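You operate a simulated robot arm through the tools that you are given. There is no shell and no other tool. Be economical: measure what you need, move in short steps, check, and stop when the job is done.

Carry out the task below with a simulated robot arm. There is one attempt and no reset: what you move stays moved.

Task
Press the meter button two times. Put the peg coil labelled "57" from the top of the grading bench on the top of the sheet table and the peg coil labelled "75" on the long bench top. Take the old block from the service bench top and leave it on the parts bench top. Shut the tall drawer. Put the short runner on the long bench top away on the top of the rack table. Take the oil can on the service bench top and put it away on the ledge of the air stand. Take the small carton that says "29" from the parts bench top and leave it on the top of the dryer. The order is free. Set down upright: oil can, small carton.
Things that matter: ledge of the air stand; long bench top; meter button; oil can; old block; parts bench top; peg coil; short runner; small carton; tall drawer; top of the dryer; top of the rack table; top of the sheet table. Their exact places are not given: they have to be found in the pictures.

It is judged by the outcome, as a careful person would: the job done as asked, and still so three seconds after it is handed in. It fails if anything else is knocked over, pushed out of place, dropped, spilled or broken.

Robot
A 7-joint arm with a vacuum gripper on a trunk, on a base that drives. Base frame: it is fixed to the floor where the robot stands at the start and does not move with it; the origin is under the middle of the robot, x ahead of it, y to its left, z up. Readings come in m, degrees, newtons and seconds.
With the tool pointing down near the work surface it reaches from about 0.1 to 0.8 m from the robot's upright axis, wherever it stands. Its first joint turns from -166.0 to 166.0 degrees. Places, roughly: ledge of the air stand [-2.5, 3.8, 0.8]; long bench top [2.8, -1.3, 0.9]; meter button [0.5, 0.2, 0.8]; oil can [3, 0.75, 1]; old block (6x6x6 cm) [2.6, 0.8, 0.9]; parts bench top [2.8, 2.9, 0.8]; peg coil [-1, 0.25, 0.75]; short runner [2.75, -0.75, 1]; small carton [3, 2.5, 0.75]; tall drawer [2.4, -1.9, 0.7]; top of the dryer [0, 5.2, 1]; top of the rack table [0.3, -4.7, 0.8]; top of the sheet table [0.6, 0, 0.8]. Payload 1.88 kg.
Tool frame: the origin (TCP) lies in the middle of the cups' lips, and z points out of the cups. The gripper has 1 cup of 0.032 m across, covering 0.032 by 0.032 m (tool x, y); the bellows give 0.014 m. With the vacuum on, a cup seals on a smooth face that it is pressed against (1 to 4 N); it does not hold porous or soft things. The pull reaches 41 N.
Orientation is told as [roll, pitch, yaw] about the base's x, y, z axes, in that order, counted from this pose: with the cups facing straight down, the tool's x points along the base's -x, its y along +y and its z along -z.

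Tools
- The arm moves only by the tool step_arm. Its argument "plan" is a list of rows, each a list of 7 numbers: the shift along the base's x, y, z in m, then the turn, a rotation vector about the base's x, y, z in degrees, then the vacuum: 1 switches it on, 0 off. In form: [[tx, ty, tz, rx, ry, rz, vac], ...]. A call has 1 to 20 rows; each row shifts and turns the commanded pose from where the row before left it. Each row takes 0.2 s and may step no farther than 0.05 m and 8.6 degrees from the row before; otherwise, or with a gripper value out of range, the whole call is refused. Where a pose cannot be reached the arm comes as near as it can. A force on the tool above 40 N (or 10 N above the force at the start of the call, whichever is more), or a blocked arm, ends the call early, and 0.2 s more pass. The pull builds up within a second once a cup has sealed. Time passes only in rows, and 0.2 s behind the last, so rows that do not move give it time. It gives the time, the measured TCP pose, the force on the tool (base axes) and the pull of the vacuum at its end, in the units of the frame above (readings bear some noise), with the torque about the TCP (base axes, N m) and any sound that the robot's microphone picked up.
- Cameras (640 x 400 px; columns grow to the right, rows downward): "scene" is now at [-0.0595, 0.2197, 1.4356]; the picture's right is [1.00, 0.02, 0.00], its down [0.02, -0.93, -0.36] and it looks along [-0.01, 0.36, -0.93] (base axes); focal length 214 px, centre (320, 200). "wrist" rides on the gripper at [0.082, 0.014, -0.216] in the tool frame; the picture's right is [-0.17, 0.99, 0.00], its down [-0.91, -0.15, -0.37] and it looks along [-0.37, -0.06, 0.93] (tool axes); focal length 243 px, centre (320, 200).
- capture(camera): a new picture of that camera. It takes no simulated time.
- lift_body(by): slides the trunk up (or, below 0, down) by that many m; the arm and the scene camera ride with it, the base frame stays. It gives what a move gives, with no picture.
- base_move(legs): drives the robot by 1 to 6 legs, each [ahead, left, turn to the left] in m, m and degrees, along the robot's own axes; the way and the turn of a leg run together, so that a leg with both is an arc; at most 1.5 m and 180 degrees a leg. The arm and the cameras ride along, it lands a little off, and it stops where it bumps. It gives what a move gives.
- aim_head(pan, tilt): turns the head with the scene camera to pan (to the left, within 155 degrees either way) and tilt (down, from -29 to 69), counted from straight ahead of the robot. It gives what a move gives.
- probe_pixels(camera, pixels): for up to 12 pixels [column, row] of the newest picture of that camera ("zoom" is the newest enlarged one), the place [x, y, z] in the base frame of the surface seen there, good to about 0.002 m. It takes no simulated time.
- inspect(camera, box): a new picture of the part [left, top, right, bottom] of that camera's present view, enlarged. It takes no simulated time.
- close_job(): hands the job in; it is judged then, once.

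Keep the steps short. Do not move on a guess: measure, check each grasp and each placing, and mend mistakes. In all there are 138 turns and 154 pictures (those below and enlarged ones count). Leave the vacuum off and the arm clear of the work at the hand-in unless told otherwise, and finish with a single line.

The tools are called after "Call:" by a JSON object that holds its "method" and its "body". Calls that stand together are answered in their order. step_arm: Moves the arm, as the interface text tells. Its arguments: {"type":"object","properties":{"plan":{"type":"array","items":{"type":"array","items":{"type":"number"}}}},"required":["plan"]} The other tools are called the same way: lift_body (by) slides the trunk up or down; base_move (legs) drives the base; aim_head (pan, tilt) turns the head that bears the scene camera; capture (camera) takes a picture; probe_pixels (camera, pixels) gives the place of the surface under pixels of a picture; inspect (camera, box) takes an enlarged picture of a part of a camera's view; close_job () hands the job in.

At the start:

```text
time_s: 0.0
tool_pos: [-0.3435, 0.1845, 1.124]
tcp_rot: [0.1, -0.1, 0.0]
contact_force: [0.9, 0.1, -0.1]
torque: [-0.04, 0.0, -0.01]
pull: 0.1
trunk travel left (down, up): [-0.425, 0.165]
robot x, y, heading: [0.0013, 0.0041, -0.5]
head pan, tilt: [91.4, 68.8]
```

scene: 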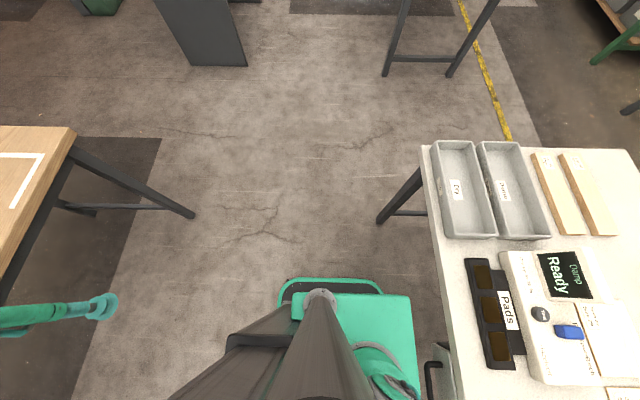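
wrist: 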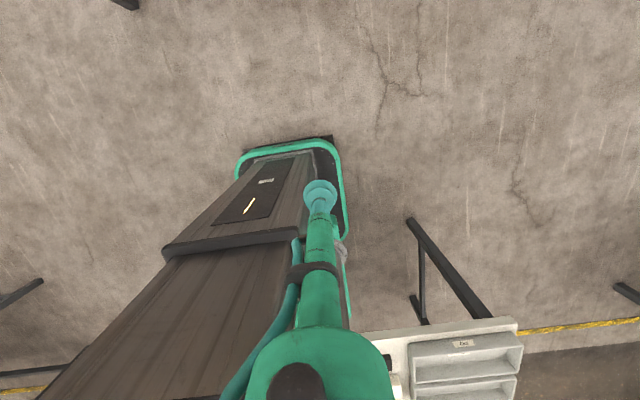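

I see a white table on the right (ahead of the robot) with a meter on it, and a wooden bench on the left (behind). First I look around with the head, starting ahead.

Call:
{"method": "aim_head", "body": {"pan": 0, "tilt": 50}}

Call:
{"method": "capture", "body": {"camera": "scene"}}

Call:
{"method": "aim_head", "body": {"pan": 155, "tilt": 45}}

Call:
{"method": "capture", "body": {"camera": "scene"}}

```text
time_s: 1.7
tool_pos: [-0.3442, 0.1847, 1.1234]
tcp_rot: [0.1, -0.1, 0.0]
contact_force: [0.1, 0.7, -0.4]
torque: [0.0, 0.0, 0.01]
pull: 0.1
trunk travel left (down, up): [-0.425, 0.165]
robot x, y, heading: [0.0006, -0.0003, 0.0]
head pan, tilt: [0.0, 50.0]
```

```text
151 pictures are left
```

scene: 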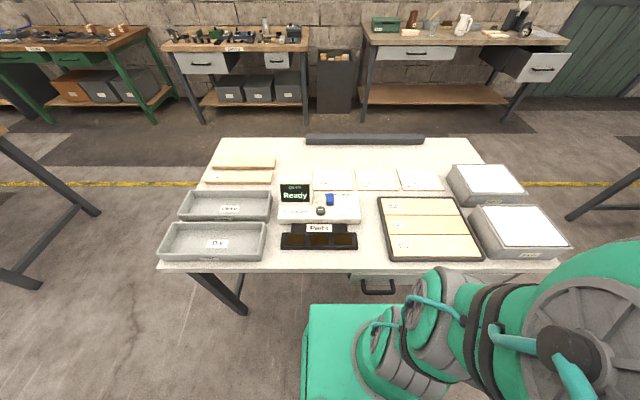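

```text
time_s: 4.1
tool_pos: [-0.3447, 0.1849, 1.1229]
tcp_rot: [0.0, 0.1, 0.0]
contact_force: [-0.4, -0.5, 0.4]
torque: [0.03, 0.01, -0.03]
pull: 0.0
trunk travel left (down, up): [-0.425, 0.165]
robot x, y, heading: [0.0042, -0.0003, -0.1]
head pan, tilt: [154.7, 45.0]
```

```text
150 pictures are left
```

scene: 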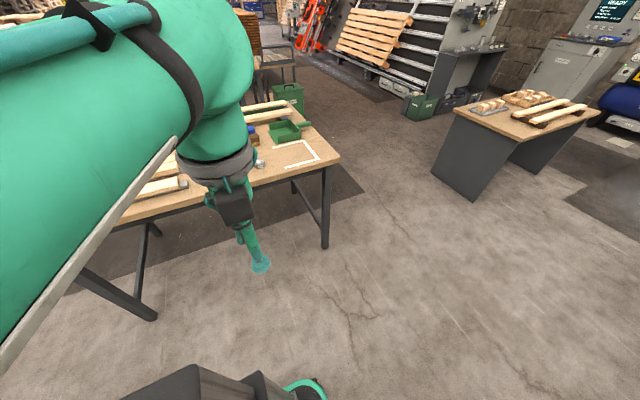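

The meter with "Ready" screen stands on the sheet table ahead. I zoom on the meter and the table's free places.

Call:
{"method": "aim_head", "body": {"pan": 10, "tilt": 50}}

Call:
{"method": "inspect", "body": {"camera": "scene", "box": [300, 150, 460, 250]}}

Call:
{"method": "inspect", "body": {"camera": "scene", "box": [200, 0, 640, 275]}}

```text
time_s: 6.3
tool_pos: [-0.3459, 0.185, 1.1225]
tcp_rot: [-0.1, 0.0, 0.0]
contact_force: [0.2, -0.6, -0.4]
torque: [-0.02, 0.01, -0.01]
pull: 0.0
trunk travel left (down, up): [-0.425, 0.165]
robot x, y, heading: [0.0002, -0.0012, 0.1]
head pan, tilt: [10.0, 50.0]
```

```text
4.00 times, centred on (380, 200) of scene
```

zoom: 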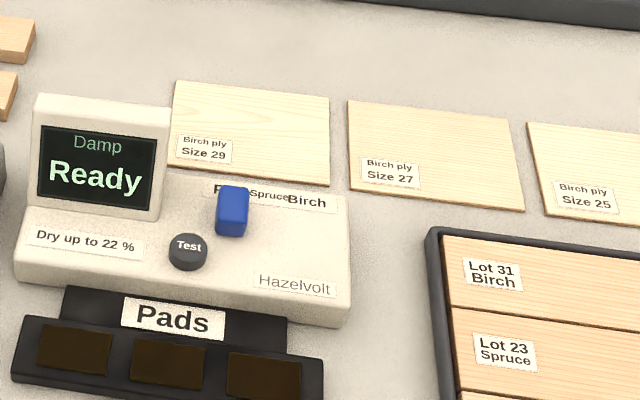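

```text
1.45 times, centred on (420, 138) of scene
```

zoom: 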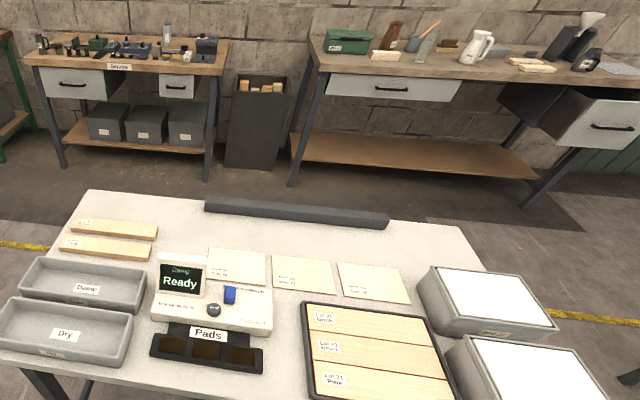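

The round dark "Test" button is the meter button (blue is a slider). I probe the button and the surfaces of the table.

Call:
{"method": "probe_pixels", "body": {"camera": "zoom", "pixels": [[213, 308], [214, 316], [190, 310], [232, 294], [181, 275], [430, 245], [285, 235], [295, 217], [400, 300], [240, 265], [160, 225], [285, 350]]}}

```text
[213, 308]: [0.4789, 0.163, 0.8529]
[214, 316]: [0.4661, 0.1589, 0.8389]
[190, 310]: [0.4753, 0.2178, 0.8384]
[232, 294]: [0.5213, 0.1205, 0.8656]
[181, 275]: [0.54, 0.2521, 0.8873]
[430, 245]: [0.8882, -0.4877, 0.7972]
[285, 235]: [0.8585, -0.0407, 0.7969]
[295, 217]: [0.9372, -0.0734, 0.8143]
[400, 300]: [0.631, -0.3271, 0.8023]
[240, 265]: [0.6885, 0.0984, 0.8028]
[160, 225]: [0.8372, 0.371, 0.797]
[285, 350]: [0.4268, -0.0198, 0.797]
```

The button top is at (0.479, 0.163, 0.853) on a body at 0.838. The arm points backwards, so I swing the TCP round the left side at its present height, keeping its orientation.

Call:
{"method": "step_arm", "body": {"plan": [[0.024, 0.0384, 0, 0, 0, 0, 0], [0.028, 0.0358, 0, 0, 0, 0, 0], [0.032, 0.0323, 0, 0, 0, 0, 0], [0.0355, 0.0284, 0, 0, 0, 0, 0], [0.0385, 0.0241, 0, 0, 0, 0, 0], [0.0412, 0.0195, 0, 0, 0, 0, 0], [0.043, 0.0145, 0, 0, 0, 0, 0], [0.0445, 0.0095, 0, 0, 0, 0, 0], [0.0453, 0.0042, 0, 0, 0, 0, 0], [0.0454, -0.001, 0, 0, 0, 0, 0], [0.0451, -0.0062, 0, 0, 0, 0, 0], [0.044, -0.0115, 0, 0, 0, 0, 0], [0.0424, -0.0164, 0, 0, 0, 0, 0], [0.0402, -0.0213, 0, 0, 0, 0, 0], [0.0374, -0.0258, 0, 0, 0, 0, 0], [0.0343, -0.0299, 0, 0, 0, 0, 0], [0.0305, -0.0337, 0, 0, 0, 0, 0], [0.0264, -0.037, 0, 0, 0, 0, 0], [0.0219, -0.0398, 0, 0, 0, 0, 0]]}}

Call:
{"method": "capture", "body": {"camera": "scene"}}

Call:
{"method": "capture", "body": {"camera": "wrist"}}

```text
time_s: 7.4
tool_pos: [-0.288, 0.2525, 1.1182]
tcp_rot: [-0.5, -0.5, 11.7]
contact_force: [-0.3, 0.0, 0.5]
torque: [0.02, 0.01, 0.03]
pull: 0.1
trunk travel left (down, up): [-0.425, 0.165]
robot x, y, heading: [-0.0014, -0.0002, -0.1]
head pan, tilt: [10.0, 50.0]
stopped in row 5: the arm was blocked; the commanded pose is now the measured one
```

```text
147 pictures are left
```

scene: 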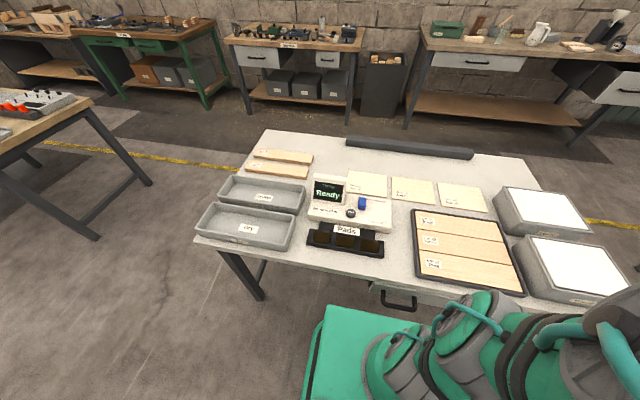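

```text
146 pictures are left
```

wrist: 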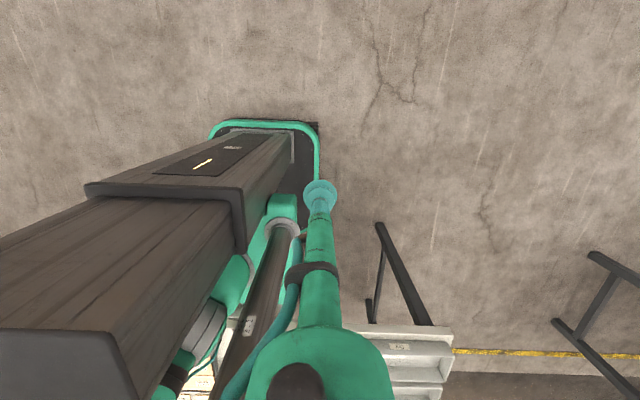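

The arm is blocked clockwise (first joint at its stop), so I go back the other way, counter-clockwise round the back and right side, turning the tool with it.

Call:
{"method": "step_arm", "body": {"plan": [[-0.0297, -0.035, 0, 0, 0, -5.8, 0], [-0.0235, -0.0391, 0, 0, 0, -5.8, 0], [-0.0187, -0.0417, 0, 0, 0, 6.8, 0], [-0.0137, -0.0436, 0, 0, 0, 6.8, 0], [-0.0084, -0.0448, 0, 0, 0, 6.8, 0], [-0.003, -0.0456, 0, 0, 0, 6.8, 0], [0.0024, -0.0456, 0, 0, 0, 6.8, 0], [0.0078, -0.045, 0, 0, 0, 6.8, 0], [0.013, -0.0438, 0, 0, 0, 6.8, 0], [0.0182, -0.0419, 0, 0, 0, 6.8, 0], [0.0229, -0.0395, 0, 0, 0, 6.8, 0], [0.0275, -0.0364, 0, 0, 0, 6.8, 0], [0.0316, -0.033, 0, 0, 0, 6.8, 0], [0.0353, -0.029, 0, 0, 0, 6.8, 0], [0.0385, -0.0246, 0, 0, 0, 6.8, 0], [0.0411, -0.0199, 0, 0, 0, 6.8, 0], [0.0432, -0.0148, 0, 0, 0, 6.8, 0], [0.0446, -0.0097, 0, 0, 0, 6.8, 0], [0.0455, -0.0043, 0, 0, 0, 6.8, 0], [0.0456, 0.0011, 0, 0, 0, 6.8, 0]]}}

Call:
{"method": "aim_head", "body": {"pan": 155, "tilt": 40}}

Call:
{"method": "capture", "body": {"camera": "scene"}}

```text
time_s: 9.9
tool_pos: [-0.2283, 0.086, 1.1214]
tcp_rot: [0.8, -0.6, 63.9]
contact_force: [-5.3, -0.7, 0.0]
torque: [0.01, -0.11, 0.03]
pull: 0.1
out of reach, approached as far as the arm can: row 4, 5, 6, 7, 8, 9, 10, 11, 12
trunk travel left (down, up): [-0.425, 0.165]
robot x, y, heading: [-0.0005, -0.0026, -0.4]
head pan, tilt: [10.0, 50.0]
stopped in row 12: the force on the tool passed its limit at 131 N (the readings are from after the stop); the commanded pose is now the measured one
```

```text
time_s: 12.2
tool_pos: [-0.227, 0.0856, 1.1208]
tcp_rot: [0.9, -0.4, 63.9]
contact_force: [-11.1, -0.3, 0.9]
torque: [0.02, -0.01, 0.01]
pull: 0.0
trunk travel left (down, up): [-0.425, 0.165]
robot x, y, heading: [0.0041, -0.0011, -0.2]
head pan, tilt: [154.7, 40.0]
```

```text
145 pictures are left
```

scene: 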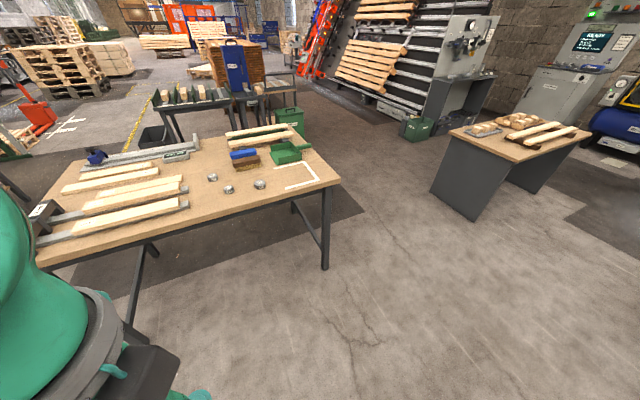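

The joint stop is on this side (+166°), and the tool ran into the trunk; so the earlier block was from the wrist turn. I back out to the first pose, undoing the yaw.

Call:
{"method": "step_arm", "body": {"plan": [[-0.03, 0.012, 0, 0, 0, 0, 0], [-0.03, 0.02, 0, 0, 0, -8, 0], [-0.03, 0.03, 0, 0, 0, -8, 0], [-0.028, 0.037, 0, 0, 0, -8, 0], [0, 0, 0, 0, 0, -8, 0], [0, 0, 0, 0, 0, -8, 0], [0, 0, 0, 0, 0, -8, 0], [0, 0, 0, 0, 0, -8, 0], [0, 0, 0, 0, 0, -8, 0]]}}

Call:
{"method": "inspect", "body": {"camera": "scene", "box": [180, 130, 340, 230]}}

```text
time_s: 14.2
tool_pos: [-0.3459, 0.1853, 1.1215]
tcp_rot: [0.8, -0.5, -0.2]
contact_force: [0.3, 0.2, 0.3]
torque: [-0.01, 0.0, -0.01]
pull: 0.0
trunk travel left (down, up): [-0.425, 0.165]
robot x, y, heading: [-0.0007, -0.0006, -0.1]
head pan, tilt: [154.7, 40.0]
```

```text
4.00 times, centred on (260, 180) of scene
```

zoom: 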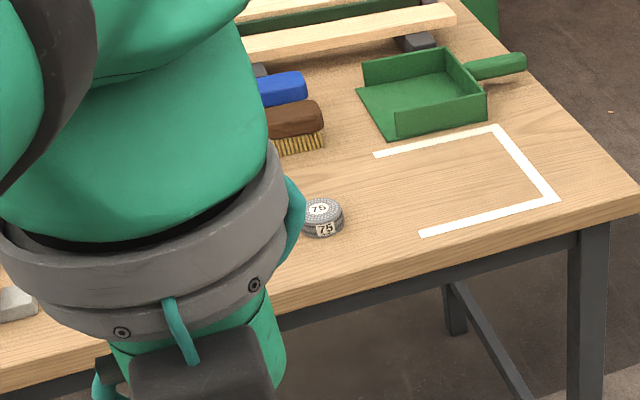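

The right-hand coil reads "75". Now I swing clockwise, turning the tool along with the arm.

Call:
{"method": "step_arm", "body": {"plan": [[0.024, 0.0384, 0, 0, 0, -6.65, 0], [0.028, 0.0358, 0, 0, 0, -6.65, 0], [0.032, 0.0323, 0, 0, 0, -6.65, 0], [0.0355, 0.0284, 0, 0, 0, -6.65, 0], [0.0385, 0.0241, 0, 0, 0, -6.65, 0], [0.0412, 0.0195, 0, 0, 0, -6.65, 0], [0.043, 0.0145, 0, 0, 0, -6.65, 0], [0.0445, 0.0095, 0, 0, 0, -6.65, 0], [0.0453, 0.0042, 0, 0, 0, -6.65, 0], [0.0454, -0.001, 0, 0, 0, -6.65, 0], [0.0451, -0.0062, 0, 0, 0, -6.65, 0], [0.044, -0.0115, 0, 0, 0, -6.65, 0], [0.0424, -0.0164, 0, 0, 0, -6.65, 0], [0.0402, -0.0213, 0, 0, 0, -6.65, 0], [0.0374, -0.0258, 0, 0, 0, -6.65, 0], [0.0343, -0.0299, 0, 0, 0, -6.65, 0], [0.0305, -0.0337, 0, 0, 0, -6.65, 0], [0.0264, -0.037, 0, 0, 0, -6.65, 0], [0.0219, -0.0398, 0, 0, 0, -6.65, 0]]}}

Call:
{"method": "capture", "body": {"camera": "scene"}}

```text
time_s: 15.2
tool_pos: [-0.2848, 0.2545, 1.1115]
tcp_rot: [0.6, -1.6, -14.8]
contact_force: [0.0, 0.6, -0.2]
torque: [0.01, -0.01, 0.0]
pull: 0.0
trunk travel left (down, up): [-0.425, 0.165]
robot x, y, heading: [0.0011, 0.0033, -0.2]
head pan, tilt: [154.7, 40.0]
stopped in row 5: the arm was blocked; the commanded pose is now the measured one
```

```text
143 pictures are left
```

scene: 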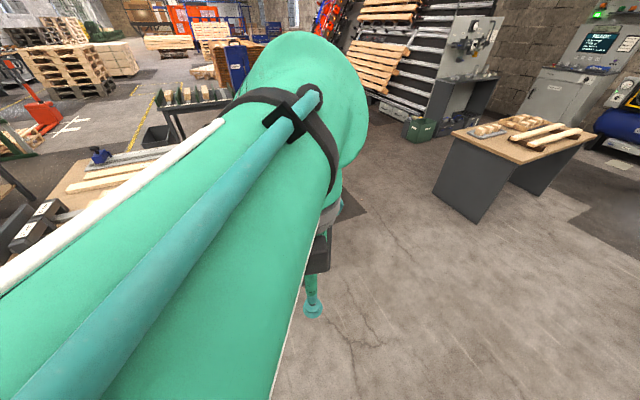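

Blocked again: the forearm seems to meet the head mast on the robot's left. I back off and look at the robot itself to understand how the arm sits.

Call:
{"method": "step_arm", "body": {"plan": [[-0.03, -0.035, 0.005, 0, 0, 5, 0], [-0.03, -0.035, 0.005, 0, 0, 5, 0], [0, 0, 0, 0, 0, 5, 0]]}}

Call:
{"method": "aim_head", "body": {"pan": -70, "tilt": 45}}

Call:
{"method": "capture", "body": {"camera": "scene"}}

Call:
{"method": "aim_head", "body": {"pan": -130, "tilt": 20}}

Call:
{"method": "capture", "body": {"camera": "scene"}}

```text
time_s: 16.0
tool_pos: [-0.3431, 0.1856, 1.1234]
tcp_rot: [0.5, -1.6, -0.2]
contact_force: [-1.0, -0.8, 0.0]
torque: [0.02, -0.04, 0.02]
pull: 0.0
trunk travel left (down, up): [-0.425, 0.165]
robot x, y, heading: [0.0008, 0.0014, 0.1]
head pan, tilt: [154.7, 40.0]
```

```text
time_s: 19.2
tool_pos: [-0.3438, 0.1863, 1.1231]
tcp_rot: [0.5, -1.6, -0.1]
contact_force: [-0.1, -0.5, -0.5]
torque: [0.0, 0.0, 0.01]
pull: 0.1
trunk travel left (down, up): [-0.425, 0.165]
robot x, y, heading: [0.0002, 0.001, 0.2]
head pan, tilt: [-70.0, 45.0]
```

```text
142 pictures are left
```

scene: 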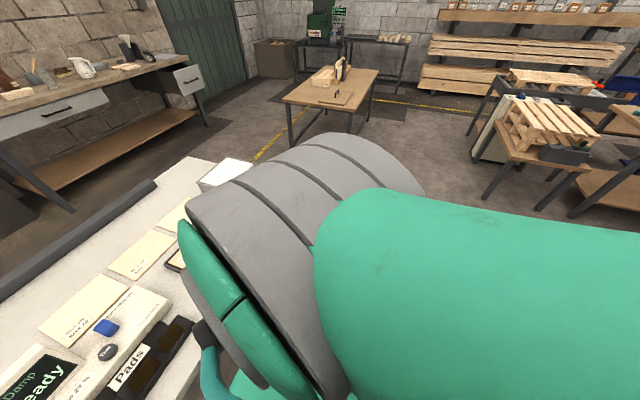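

```text
time_s: 20.5
tool_pos: [-0.3441, 0.186, 1.1229]
tcp_rot: [0.5, -1.6, -0.2]
contact_force: [0.1, 0.2, 0.4]
torque: [0.0, 0.0, -0.01]
pull: 0.2
trunk travel left (down, up): [-0.425, 0.165]
robot x, y, heading: [-0.0002, -0.0007, 0.1]
head pan, tilt: [-130.0, 20.0]
```

```text
141 pictures are left
```

scene: 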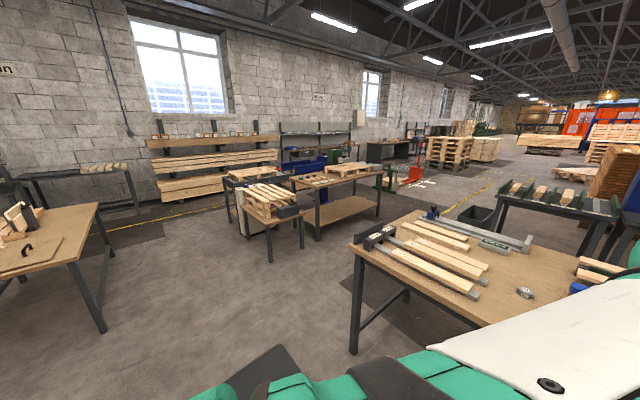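

The elbow leans over the front-right and the forearm passes back over the trunk beside the head (on the robot's left). I raise the TCP 0.25 m so the forearm clears the head, then try the swing.

Call:
{"method": "step_arm", "body": {"plan": [[0, 0, 0.05, 0, 0, 0, 0], [0, 0, 0.05, 0, 0, 0, 0], [0, 0, 0.05, 0, 0, 0, 0], [0, 0, 0.05, 0, 0, 0, 0], [0, 0, 0.05, 0, 0, 0, 0], [0, 0, 0.0, 0, 0, 0, 0]]}}

Call:
{"method": "capture", "body": {"camera": "wrist"}}

Call:
{"method": "aim_head", "body": {"pan": 10, "tilt": 50}}

Call:
{"method": "step_arm", "body": {"plan": [[0.024, 0.0384, 0, 0, 0, -6.65, 0], [0.028, 0.0358, 0, 0, 0, -6.65, 0], [0.032, 0.0323, 0, 0, 0, -6.65, 0], [0.0355, 0.0284, 0, 0, 0, -6.65, 0], [0.0385, 0.0241, 0, 0, 0, -6.65, 0], [0.0412, 0.0195, 0, 0, 0, -6.65, 0], [0.043, 0.0145, 0, 0, 0, -6.65, 0], [0.0445, 0.0095, 0, 0, 0, -6.65, 0], [0.0453, 0.0042, 0, 0, 0, -6.65, 0], [0.0454, -0.001, 0, 0, 0, -6.65, 0], [0.0451, -0.0062, 0, 0, 0, -6.65, 0], [0.044, -0.0115, 0, 0, 0, -6.65, 0], [0.0424, -0.0164, 0, 0, 0, -6.65, 0], [0.0402, -0.0213, 0, 0, 0, -6.65, 0], [0.0374, -0.0258, 0, 0, 0, -6.65, 0], [0.0343, -0.0299, 0, 0, 0, -6.65, 0], [0.0305, -0.0337, 0, 0, 0, -6.65, 0], [0.0264, -0.037, 0, 0, 0, -6.65, 0], [0.0219, -0.0398, 0, 0, 0, -6.65, 0]]}}

```text
time_s: 21.9
tool_pos: [-0.3397, 0.1794, 1.2579]
tcp_rot: [0.0, -2.7, 0.6]
contact_force: [-0.7, 0.0, -0.2]
torque: [0.03, 0.03, 0.04]
pull: 0.1
out of reach, approached as far as the arm can: row 3, 4, 5
trunk travel left (down, up): [-0.425, 0.165]
robot x, y, heading: [-0.0028, -0.0008, -0.1]
head pan, tilt: [-130.0, 20.0]
```

```text
140 pictures are left
```

wrist: 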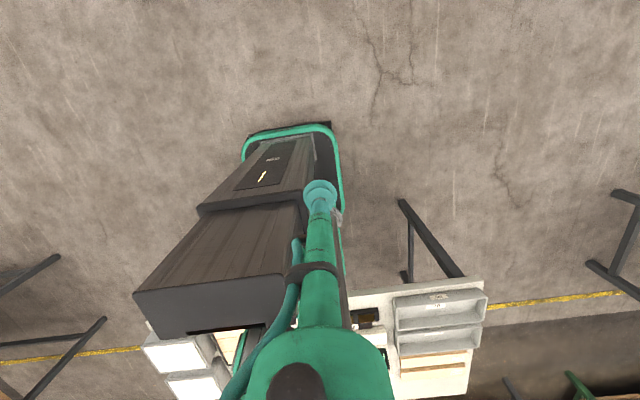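

```text
time_s: 24.1
tool_pos: [-0.3392, 0.1771, 1.26]
tcp_rot: [0.1, -2.4, 0.7]
contact_force: [0.8, -0.8, -1.0]
torque: [-0.01, 0.01, 0.0]
pull: 0.1
trunk travel left (down, up): [-0.425, 0.165]
robot x, y, heading: [-0.0001, -0.0015, -0.0]
head pan, tilt: [10.0, 50.0]
```

```text
time_s: 25.0
tool_pos: [-0.3239, 0.2219, 1.2098]
tcp_rot: [-2.6, -9.2, -7.0]
contact_force: [-0.3, 0.3, 0.3]
torque: [0.01, -0.03, -0.03]
pull: 0.1
trunk travel left (down, up): [-0.425, 0.165]
robot x, y, heading: [-0.0014, -0.0003, 0.1]
head pan, tilt: [10.0, 50.0]
stopped in row 4: the arm was blocked; the commanded pose is now the measured one
```

Still blocked. I probe the robot's own body in the last wrist picture to learn where trunk and head stand.

Call:
{"method": "probe_pixels", "body": {"camera": "wrist", "pixels": [[220, 310], [150, 300], [290, 285], [250, 200], [300, 200], [245, 150], [325, 128], [300, 250], [337, 217], [242, 340], [342, 265], [215, 250]]}}

Call:
{"method": "aim_head", "body": {"pan": 90, "tilt": 0}}

Call:
{"method": "capture", "body": {"camera": "wrist"}}

Call:
{"method": "capture", "body": {"camera": "scene"}}

```text
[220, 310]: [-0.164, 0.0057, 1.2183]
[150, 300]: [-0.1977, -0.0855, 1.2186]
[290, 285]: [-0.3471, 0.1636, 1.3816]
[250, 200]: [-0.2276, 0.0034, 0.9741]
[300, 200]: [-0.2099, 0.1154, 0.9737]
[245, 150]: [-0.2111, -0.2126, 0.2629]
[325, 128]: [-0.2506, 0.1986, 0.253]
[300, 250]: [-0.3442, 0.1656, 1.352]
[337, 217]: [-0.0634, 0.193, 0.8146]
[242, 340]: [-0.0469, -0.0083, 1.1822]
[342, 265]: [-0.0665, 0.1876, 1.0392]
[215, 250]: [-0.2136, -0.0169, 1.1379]
```

```text
time_s: 26.5
tool_pos: [-0.326, 0.2212, 1.2121]
tcp_rot: [-2.5, -8.8, -6.6]
contact_force: [-1.0, 0.2, 0.5]
torque: [0.03, 0.01, 0.02]
pull: 0.2
trunk travel left (down, up): [-0.425, 0.165]
robot x, y, heading: [0.0011, 0.0006, 0.0]
head pan, tilt: [90.0, 0.0]
```

```text
139 pictures are left
```

wrist: 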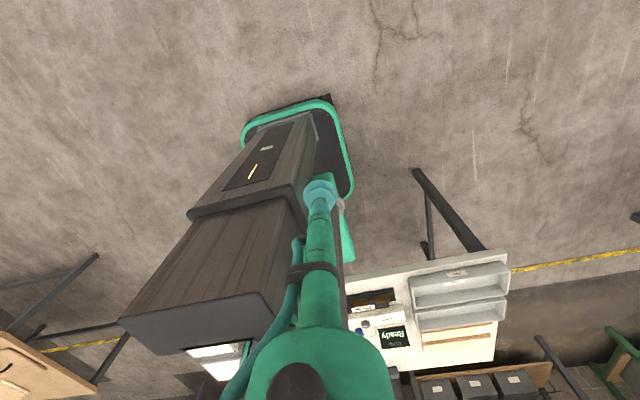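

```text
138 pictures are left
```

scene: 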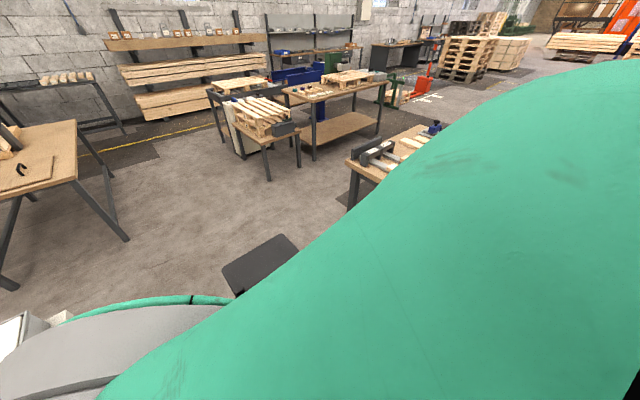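

The trunk column stands behind the arm and a mast with the head stands at about (-0.06, 0.19); the forearm passes over the trunk right of that mast. I'll tip the tool outward to horizontal and lift, so the forearm can pass above the head.

Call:
{"method": "step_arm", "body": {"plan": [[-0.02, -0.03, 0, 0, 0, 0, 0], [-0.01, 0.005, 0.03, 4.7, 6.7, 0, 0], [-0.012, 0.009, 0.035, 4.7, 6.7, 0, 0], [-0.012, 0.009, 0.035, 4.7, 6.7, 0, 0], [-0.012, 0.009, 0.035, 4.7, 6.7, 0, 0], [-0.012, 0.009, 0.035, 4.7, 6.7, 0, 0], [-0.012, 0.009, 0.035, 4.7, 6.7, 0, 0], [-0.012, 0.009, 0.035, 4.7, 6.7, 0, 0], [-0.012, 0.009, 0.035, 4.7, 6.7, 0, 0], [-0.012, 0.009, 0.035, 4.7, 6.7, 0, 0], [-0.012, 0.009, 0.035, 4.7, 6.7, 0, 0], [0, 0, 0.035, 0, 0, 0, 0]]}}

Call:
{"method": "aim_head", "body": {"pan": 150, "tilt": 10}}

Call:
{"method": "capture", "body": {"camera": "scene"}}

```text
time_s: 29.1
tool_pos: [-0.4617, 0.2821, 1.5972]
tcp_rot: [57.9, 58.0, 25.1]
contact_force: [0.7, 0.1, 0.1]
torque: [0.02, 0.0, 0.0]
pull: 0.1
trunk travel left (down, up): [-0.425, 0.165]
robot x, y, heading: [-0.0008, -0.0014, -0.1]
head pan, tilt: [90.0, 0.0]
```

```text
time_s: 30.4
tool_pos: [-0.4597, 0.2818, 1.5983]
tcp_rot: [58.0, 58.1, 25.0]
contact_force: [-0.8, 0.6, -0.2]
torque: [0.01, -0.01, -0.03]
pull: 0.1
trunk travel left (down, up): [-0.425, 0.165]
robot x, y, heading: [-0.0003, -0.0004, 0.1]
head pan, tilt: [150.0, 10.0]
```

```text
137 pictures are left
```

scene: 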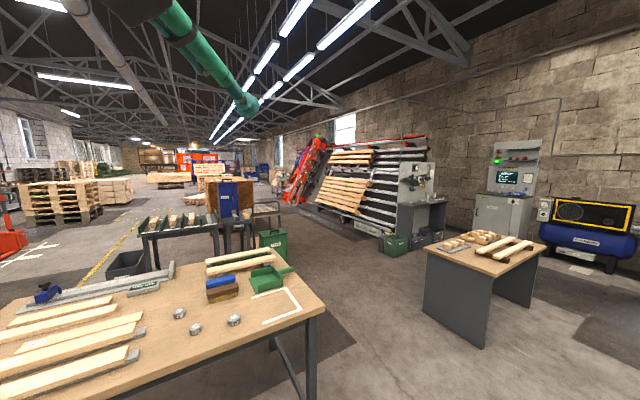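

The arm is now high above the head. I zoom on the coils from this clear view.

Call:
{"method": "inspect", "body": {"camera": "scene", "box": [160, 280, 288, 360]}}

Call:
{"method": "probe_pixels", "body": {"camera": "zoom", "pixels": [[98, 163], [178, 240], [368, 195], [300, 260], [500, 330], [560, 120]]}}

```text
5.00 times, centred on (224, 320) of scene
```

zoom: 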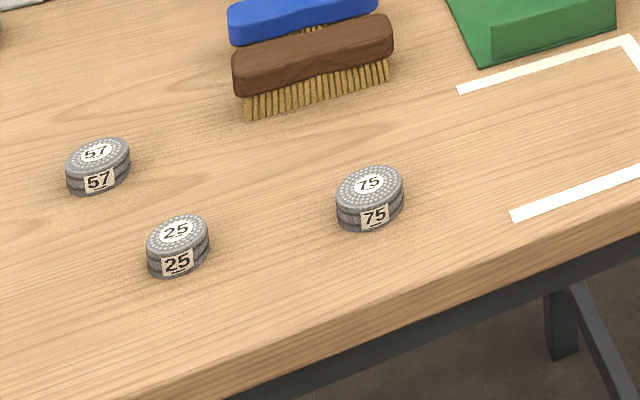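

```text
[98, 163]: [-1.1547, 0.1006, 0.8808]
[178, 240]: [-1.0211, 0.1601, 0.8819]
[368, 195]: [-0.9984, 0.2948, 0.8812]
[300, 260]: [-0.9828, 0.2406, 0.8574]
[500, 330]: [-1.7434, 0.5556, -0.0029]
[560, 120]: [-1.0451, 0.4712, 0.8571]
```

Labels read: 57 at about (-1.16, 0.10), 25 at (-1.02, 0.16), 75 at (-1.00, 0.29), tops z 0.881. Now I swing the arm clockwise, high up, to the front.

Call:
{"method": "step_arm", "body": {"plan": [[0.0263, 0.0391, 0, 0, 0, -5, 0], [0.0297, 0.0366, 0, 0, 0, -5, 0], [0.0327, 0.0339, 0, 0, 0, -5, 0], [0.0355, 0.0309, 0, 0, 0, -5, 0], [0.0382, 0.0277, 0, 0, 0, -5, 0], [0.0403, 0.0243, 0, 0, 0, -5, 0], [0.0424, 0.0206, 0, 0, 0, -5, 0], [0.044, 0.0169, 0, 0, 0, -5, 0], [0.0452, 0.013, 0, 0, 0, -5, 0], [0.0463, 0.009, 0, 0, 0, -5, 0], [0.0468, 0.0049, 0, 0, 0, -5, 0], [0.0471, 0.0008, 0, 0, 0, -5, 0], [0.047, -0.0033, 0, 0, 0, -5, 0], [0.0466, -0.0073, 0, 0, 0, -5, 0], [0.0457, -0.0114, 0, 0, 0, -5, 0], [0.0445, -0.0154, 0, 0, 0, -5, 0], [0.043, -0.0191, 0, 0, 0, -5, 0], [0.0412, -0.0229, 0, 0, 0, -5, 0], [0.0391, -0.0263, 0, 0, 0, -5, 0], [0.0366, -0.0297, 0, 0, 0, -5, 0]]}}

Call:
{"method": "step_arm", "body": {"plan": [[0.0339, -0.0327, 0, 0, 0, -5, 0], [0.0309, -0.0355, 0, 0, 0, -5, 0], [0.0277, -0.0382, 0, 0, 0, -5, 0], [0.0243, -0.0403, 0, 0, 0, -5, 0], [0.0206, -0.0424, 0, 0, 0, -5, 0], [0.0169, -0.044, 0, 0, 0, -5, 0]]}}

```text
time_s: 34.6
tool_pos: [0.3578, 0.4027, 1.5982]
tcp_rot: [58.0, 58.0, -74.9]
contact_force: [-0.5, 0.4, 0.0]
torque: [-0.02, 0.0, -0.02]
pull: 0.1
trunk travel left (down, up): [-0.425, 0.165]
robot x, y, heading: [-0.0003, -0.002, -0.1]
head pan, tilt: [150.0, 10.0]
```

```text
time_s: 36.0
tool_pos: [0.512, 0.1697, 1.5974]
tcp_rot: [58.0, 58.2, -104.8]
contact_force: [0.1, 0.7, 0.4]
torque: [0.0, 0.0, 0.0]
pull: 0.0
trunk travel left (down, up): [-0.425, 0.165]
robot x, y, heading: [-0.0001, -0.0006, 0.4]
head pan, tilt: [150.0, 10.0]
```

The swing worked. Now I tip the tool back down above the meter (tool z is now (0.935, 0.218, -0.279), so 74° about (-0.227, 0.974, 0)) while lowering.

Call:
{"method": "step_arm", "body": {"plan": [[-0.003, 0, -0.045, -1.86, 7.99, 0, 0], [-0.004, 0, -0.045, -1.86, 7.99, 0, 0], [-0.004, 0, -0.045, -1.86, 7.99, 0, 0], [-0.004, -0.001, -0.045, -1.86, 7.99, 0, 0], [-0.004, -0.001, -0.045, -1.86, 7.99, 0, 0], [-0.004, -0.001, -0.045, -1.86, 7.99, 0, 0], [-0.004, -0.001, -0.045, -1.86, 7.99, 0, 0], [-0.003, -0.001, -0.045, -1.86, 7.99, 0, 0], [-0.003, -0.002, -0.045, -1.86, 7.99, 0, 0], [0, 0, -0.04, 0, 0, 0, 0], [0, 0, -0.04, 0, 0, 0, 0]]}}

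Call:
{"method": "aim_head", "body": {"pan": 0, "tilt": 50}}

Call:
{"method": "capture", "body": {"camera": "scene"}}

Call:
{"method": "capture", "body": {"camera": "wrist"}}

```text
time_s: 38.4
tool_pos: [0.4793, 0.163, 1.1123]
tcp_rot: [-0.1, -0.1, -139.0]
contact_force: [-0.6, 0.7, 0.6]
torque: [0.02, -0.04, -0.03]
pull: 0.0
trunk travel left (down, up): [-0.425, 0.165]
robot x, y, heading: [-0.0001, -0.0004, 0.1]
head pan, tilt: [150.0, 10.0]
```

```text
time_s: 40.7
tool_pos: [0.4797, 0.1616, 1.113]
tcp_rot: [0.0, -0.1, -139.0]
contact_force: [-0.1, -0.9, 0.4]
torque: [-0.01, 0.0, 0.02]
pull: 0.1
trunk travel left (down, up): [-0.425, 0.165]
robot x, y, heading: [0.0015, -0.0041, 0.2]
head pan, tilt: [0.0, 50.0]
```

```text
135 pictures are left
```

scene: 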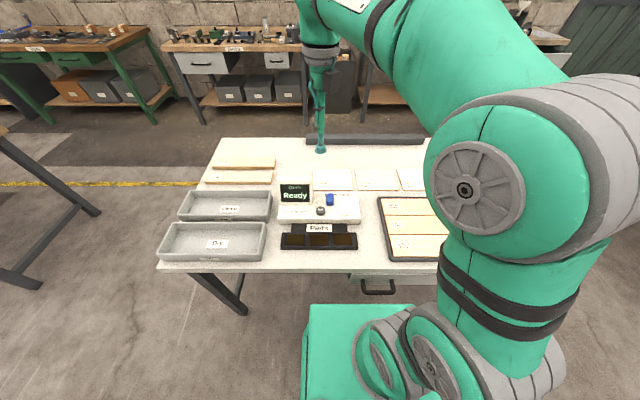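

```text
134 pictures are left
```

wrist: 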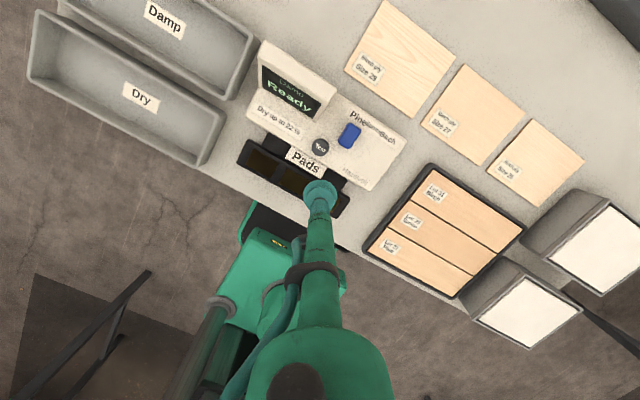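

The tool stands over the button (wrist picture, button at (320,146)). I probe it precisely and zoom on the scene.

Call:
{"method": "probe_pixels", "body": {"camera": "wrist", "pixels": [[321, 141], [315, 147], [327, 147], [320, 152], [340, 165]]}}

Call:
{"method": "step_arm", "body": {"plan": [[0, 0, -0.05, 0, 0, 0, 0], [0, 0, -0.05, 0, 0, 0, 0], [0, 0, -0.05, 0, 0, 0, 0], [0, 0, -0.05, 0, 0, 0, 0], [0, 0, -0.03, 0, 0, 0, 0]]}}

Call:
{"method": "capture", "body": {"camera": "scene"}}

```text
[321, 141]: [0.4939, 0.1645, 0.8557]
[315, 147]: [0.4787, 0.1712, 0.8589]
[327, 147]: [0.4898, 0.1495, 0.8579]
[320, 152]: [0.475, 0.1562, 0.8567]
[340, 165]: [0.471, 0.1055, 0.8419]
```

```text
time_s: 41.9
tool_pos: [0.4801, 0.1626, 0.8839]
tcp_rot: [0.0, -0.1, -139.0]
contact_force: [-0.9, -0.4, -0.7]
torque: [0.0, -0.02, 0.02]
pull: 0.2
trunk travel left (down, up): [-0.425, 0.165]
robot x, y, heading: [-0.0041, -0.0043, 0.0]
head pan, tilt: [0.0, 50.0]
```

```text
133 pictures are left
```

scene: 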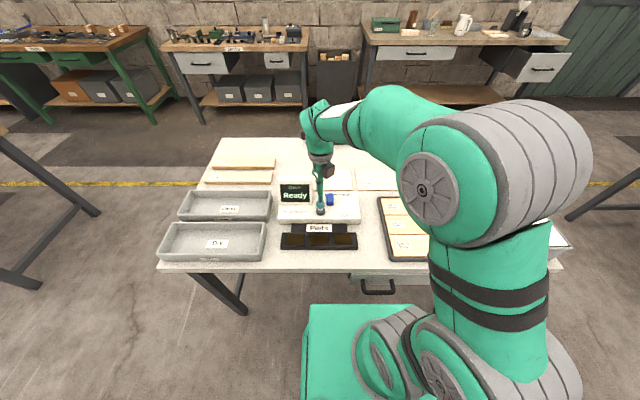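

Button centre is (0.484, 0.161), top 0.857. I press once, gently in small steps, and come back up.

Call:
{"method": "step_arm", "body": {"plan": [[0.004, -0.001, -0.015, 0, 0, 0, 0], [0, 0, -0.009, 0, 0, 0, 0], [0, 0, -0.005, 0, 0, 0, 0], [0, 0, -0.004, 0, 0, 0, 0], [0, 0, -0.004, 0, 0, 0, 0]]}}

Call:
{"method": "inspect", "body": {"camera": "scene", "box": [256, 160, 384, 240]}}

```text
time_s: 43.1
tool_pos: [0.4812, 0.1628, 0.8472]
tcp_rot: [0.1, -0.1, -139.0]
contact_force: [0.5, 0.2, 1.5]
torque: [0.04, 0.01, -0.03]
pull: 0.1
trunk travel left (down, up): [-0.425, 0.165]
robot x, y, heading: [-0.0007, -0.0001, -0.0]
head pan, tilt: [0.0, 50.0]
heard: click
```

```text
5.00 times, centred on (320, 200) of scene
```

zoom: 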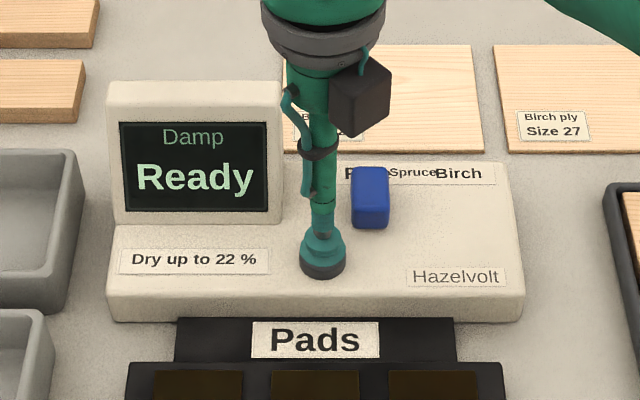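

A click was heard: that is press one. I release up and look at the screen before the second press.

Call:
{"method": "step_arm", "body": {"plan": [[0, 0, 0.01, 0, 0, 0, 0], [0, 0, 0.02, 0, 0, 0, 0], [0, 0, 0, 0, 0, 0, 0]]}}

Call:
{"method": "inspect", "body": {"camera": "scene", "box": [256, 160, 384, 240]}}

```text
time_s: 43.9
tool_pos: [0.483, 0.1626, 0.876]
tcp_rot: [-0.1, -0.2, -138.9]
contact_force: [0.1, -0.8, -0.1]
torque: [0.0, -0.01, 0.01]
pull: 0.2
trunk travel left (down, up): [-0.425, 0.165]
robot x, y, heading: [0.0024, -0.0017, 0.1]
head pan, tilt: [0.0, 50.0]
```

```text
5.00 times, centred on (320, 200) of scene
```

zoom: 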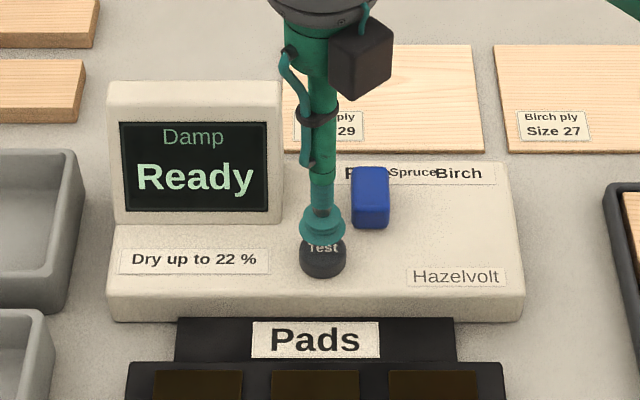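

Released cleanly. Second press to the same depth, then up high to 1.1.

Call:
{"method": "step_arm", "body": {"plan": [[0, 0, -0.015, 0, 0, 0, 0], [0, 0, -0.006, 0, 0, 0, 0], [0, 0, -0.004, 0, 0, 0, 0], [0, 0, -0.004, 0, 0, 0, 0]]}}

Call:
{"method": "step_arm", "body": {"plan": [[0, 0, 0.01, 0, 0, 0, 0], [0, 0, 0.03, 0, 0, 0, 0], [0, 0, 0.05, 0, 0, 0, 0], [0, 0, 0.05, 0, 0, 0, 0], [0, 0, 0.05, 0, 0, 0, 0], [0, 0, 0.05, 0, 0, 0, 0]]}}

Call:
{"method": "inspect", "body": {"camera": "scene", "box": [256, 160, 384, 240]}}

```text
time_s: 44.9
tool_pos: [0.4831, 0.162, 0.8478]
tcp_rot: [0.1, -0.1, -139.0]
contact_force: [0.3, -0.1, 1.9]
torque: [-0.05, -0.01, 0.01]
pull: 0.1
trunk travel left (down, up): [-0.425, 0.165]
robot x, y, heading: [0.0018, 0.0024, -0.1]
head pan, tilt: [0.0, 50.0]
```

```text
time_s: 46.3
tool_pos: [0.4831, 0.1635, 1.0884]
tcp_rot: [-0.1, -0.2, -139.0]
contact_force: [-0.3, -0.5, -0.4]
torque: [-0.01, 0.02, -0.02]
pull: 0.1
trunk travel left (down, up): [-0.425, 0.165]
robot x, y, heading: [0.0024, -0.001, 0.2]
head pan, tilt: [0.0, 50.0]
```

```text
5.00 times, centred on (320, 200) of scene
```

zoom: 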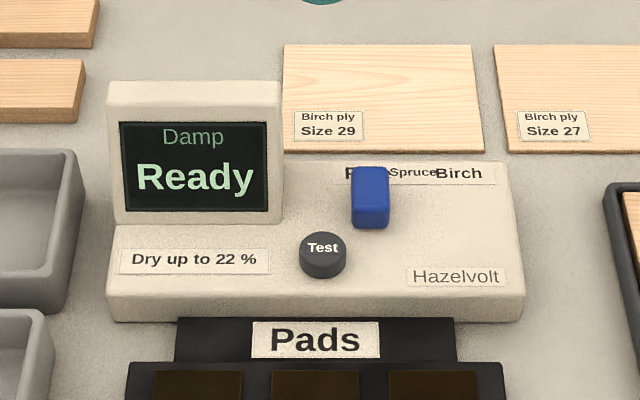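

No click on that one, so it did not register. I go down again and press a bit deeper, in 1.5 mm steps, until I hear it.

Call:
{"method": "step_arm", "body": {"plan": [[0, 0, -0.05, 0, 0, 0, 0], [0, 0, -0.05, 0, 0, 0, 0], [0, 0, -0.05, 0, 0, 0, 0], [0, 0, -0.05, 0, 0, 0, 0], [0, 0, -0.028, 0, 0, 0, 0], [0, 0, -0.006, 0, 0, 0, 0], [0, 0, -0.006, 0, 0, 0, 0], [0, 0, -0.0015, 0, 0, 0, 0]]}}

```text
time_s: 48.1
tool_pos: [0.4831, 0.1617, 0.8455]
tcp_rot: [0.0, -0.1, -139.1]
contact_force: [0.8, 0.5, 2.6]
torque: [0.0, -0.02, -0.01]
pull: 0.1
trunk travel left (down, up): [-0.425, 0.165]
robot x, y, heading: [0.0008, -0.0014, -0.1]
head pan, tilt: [0.0, 50.0]
heard: click
```

Second click heard. I rise, pull the arm in, check the meter, then back up a bit and turn round toward the grading bench.

Call:
{"method": "step_arm", "body": {"plan": [[0, 0, 0.01, 0, 0, 0, 0], [0, 0, 0.04, 0, 0, 0, 0], [0, 0, 0.05, 0, 0, 0, 0], [0, 0, 0.05, 0, 0, 0, 0], [0, 0, 0.05, 0, 0, 0, 0], [0, 0, 0.05, 0, 0, 0, 0], [-0.04, -0.02, 0.02, 0, 0, 0, 0], [-0.04, -0.02, 0.02, 0, 0, 0, 0]]}}

Call:
{"method": "inspect", "body": {"camera": "scene", "box": [200, 120, 460, 282]}}

Call:
{"method": "base_move", "body": {"legs": [[-0.2, 0, 0], [0, 0, 180]]}}

Call:
{"method": "capture", "body": {"camera": "scene"}}

```text
time_s: 49.9
tool_pos: [0.4035, 0.1207, 1.1361]
tcp_rot: [-0.1, 0.0, -139.0]
contact_force: [-0.2, 0.0, 0.1]
torque: [-0.02, 0.02, 0.01]
pull: 0.1
trunk travel left (down, up): [-0.425, 0.165]
robot x, y, heading: [-0.0017, 0.0003, -0.1]
head pan, tilt: [0.0, 50.0]
```

```text
2.46 times, centred on (330, 201) of scene
```

zoom: 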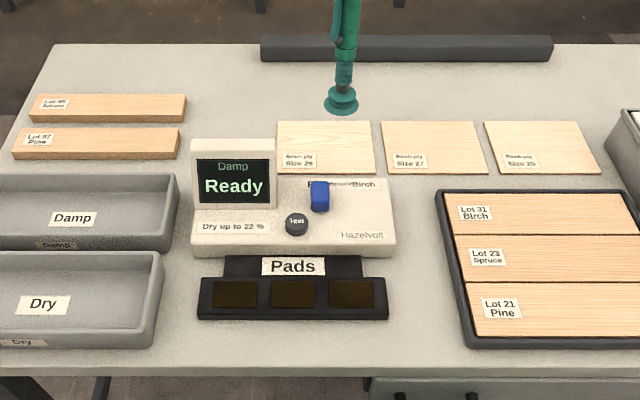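

```text
time_s: 58.9
tool_pos: [-0.606, -0.1191, 1.1361]
tcp_rot: [-0.1, -0.1, 40.9]
contact_force: [0.1, 0.6, 0.1]
torque: [-0.01, 0.01, -0.01]
pull: 0.1
trunk travel left (down, up): [-0.425, 0.165]
robot x, y, heading: [-0.1986, 0.0008, 179.7]
head pan, tilt: [0.0, 50.0]
```

```text
128 pictures are left
```

scene: 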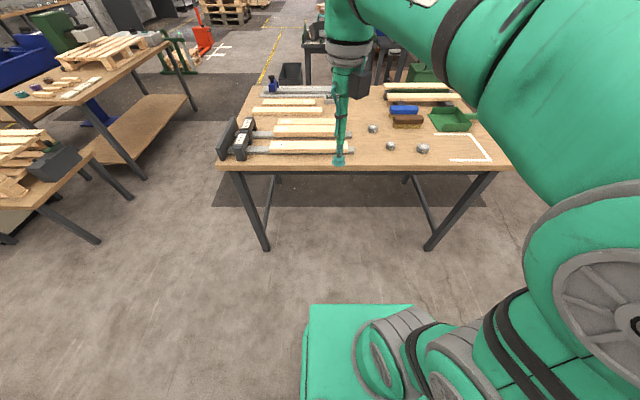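

I see the coils at (373,128), (390,146), (422,148). I drive 0.3 m ahead and look again, probing the coils.

Call:
{"method": "base_move", "body": {"legs": [[0.3, 0, 0]]}}

Call:
{"method": "capture", "body": {"camera": "scene"}}

Call:
{"method": "capture", "body": {"camera": "wrist"}}

```text
time_s: 60.9
tool_pos: [-0.9044, -0.1205, 1.1354]
tcp_rot: [-0.1, -0.2, 41.0]
contact_force: [-0.5, 0.5, 0.4]
torque: [-0.02, 0.01, 0.02]
pull: 0.0
trunk travel left (down, up): [-0.425, 0.165]
robot x, y, heading: [-0.5013, 0.0004, 179.9]
head pan, tilt: [0.0, 50.0]
```

```text
127 pictures are left
```

scene: 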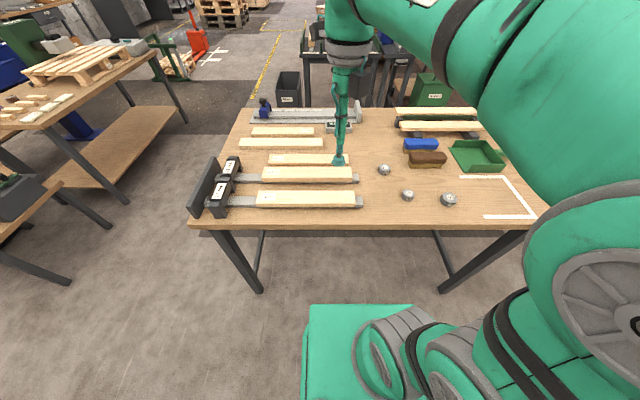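

```text
126 pictures are left
```

wrist: 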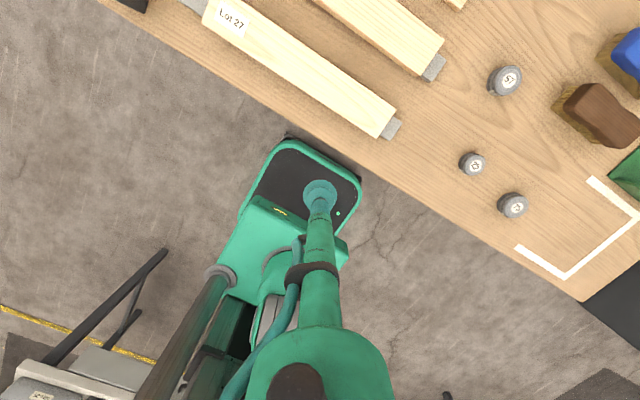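

The wrist view shows all three coils; I zoom there and probe the tops.

Call:
{"method": "inspect", "body": {"camera": "wrist", "box": [440, 50, 568, 230]}}

Call:
{"method": "probe_pixels", "body": {"camera": "wrist", "pixels": [[510, 77], [506, 77], [514, 77], [510, 72], [510, 82], [475, 162], [517, 203], [513, 203], [521, 203], [517, 208], [517, 198]]}}

```text
2.22 times, centred on (504, 140) of wrist
```

zoom: 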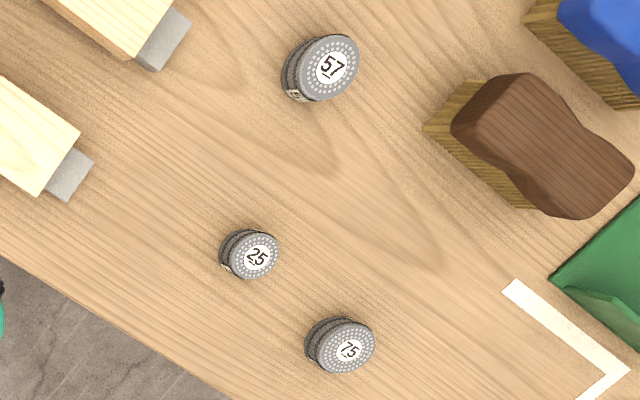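

```text
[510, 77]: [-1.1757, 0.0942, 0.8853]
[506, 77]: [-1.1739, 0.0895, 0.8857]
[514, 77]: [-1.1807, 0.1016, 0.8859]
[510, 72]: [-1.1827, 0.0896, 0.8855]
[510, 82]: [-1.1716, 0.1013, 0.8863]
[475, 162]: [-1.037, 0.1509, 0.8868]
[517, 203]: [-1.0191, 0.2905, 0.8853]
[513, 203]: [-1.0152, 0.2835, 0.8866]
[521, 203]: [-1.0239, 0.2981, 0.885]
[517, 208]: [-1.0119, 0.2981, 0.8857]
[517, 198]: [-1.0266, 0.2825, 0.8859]
```

Coil 57's top centre is (-1.174, 0.097, 0.886). I move above it and down to z 0.91.

Call:
{"method": "step_arm", "body": {"plan": [[-0.0337, 0.0272, 0, 0, 0, 0, 0], [-0.0337, 0.0272, 0, 0, 0, 0, 0], [-0.0337, 0.0272, 0, 0, 0, 0, 0], [-0.0337, 0.0272, 0, 0, 0, 0, 0], [-0.0337, 0.0272, 0, 0, 0, 0, 0], [-0.0337, 0.0272, 0, 0, 0, 0, 0], [-0.0337, 0.0272, 0, 0, 0, 0, 0], [-0.0337, 0.0271, 0, 0, 0, 0, 0], [0, 0, -0.045, 0, 0, 0, 0], [0, 0, -0.045, 0, 0, 0, 0], [0, 0, -0.045, 0, 0, 0, 0], [0, 0, -0.045, 0, 0, 0, 0], [0, 0, -0.045, 0, 0, 0, 0]]}}

Call:
{"method": "capture", "body": {"camera": "wrist"}}

```text
time_s: 63.7
tool_pos: [-1.1735, 0.0944, 0.9118]
tcp_rot: [0.0, 0.0, 40.8]
contact_force: [0.6, 0.5, 0.6]
torque: [0.0, 0.02, -0.02]
pull: 0.0
trunk travel left (down, up): [-0.425, 0.165]
robot x, y, heading: [-0.4977, -0.0026, 180.1]
head pan, tilt: [0.0, 50.0]
```

```text
124 pictures are left
```

wrist: 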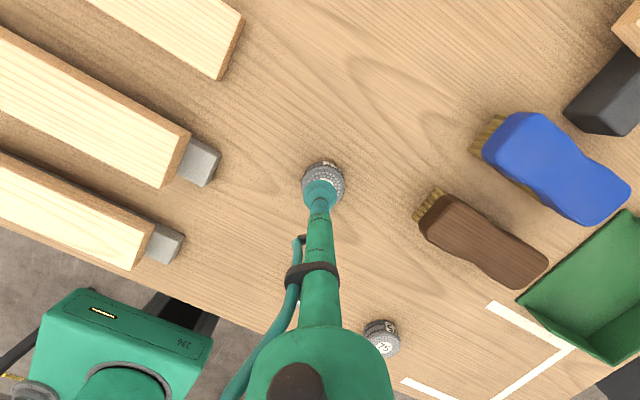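

Aligned over 57. Vacuum on, press gently, wait for pull.

Call:
{"method": "step_arm", "body": {"plan": [[0, 0.002, -0.018, 0, 0, 0, 1], [0, 0, -0.007, 0, 0, 0, 1], [0, 0, -0.005, 0, 0, 0, 1], [0, 0, 0, 0, 0, 0, 1], [0, 0, 0, 0, 0, 0, 1], [0, 0, 0, 0, 0, 0, 1], [0, 0, 0, 0, 0, 0, 1]]}}

```text
time_s: 65.3
tool_pos: [-1.1727, 0.0989, 0.8822]
tcp_rot: [0.1, 0.0, 40.9]
contact_force: [-1.4, -3.0, 15.1]
torque: [-0.04, -0.01, 0.02]
pull: 40.6
trunk travel left (down, up): [-0.425, 0.165]
robot x, y, heading: [-0.4959, 0.002, 179.9]
head pan, tilt: [0.0, 50.0]
```

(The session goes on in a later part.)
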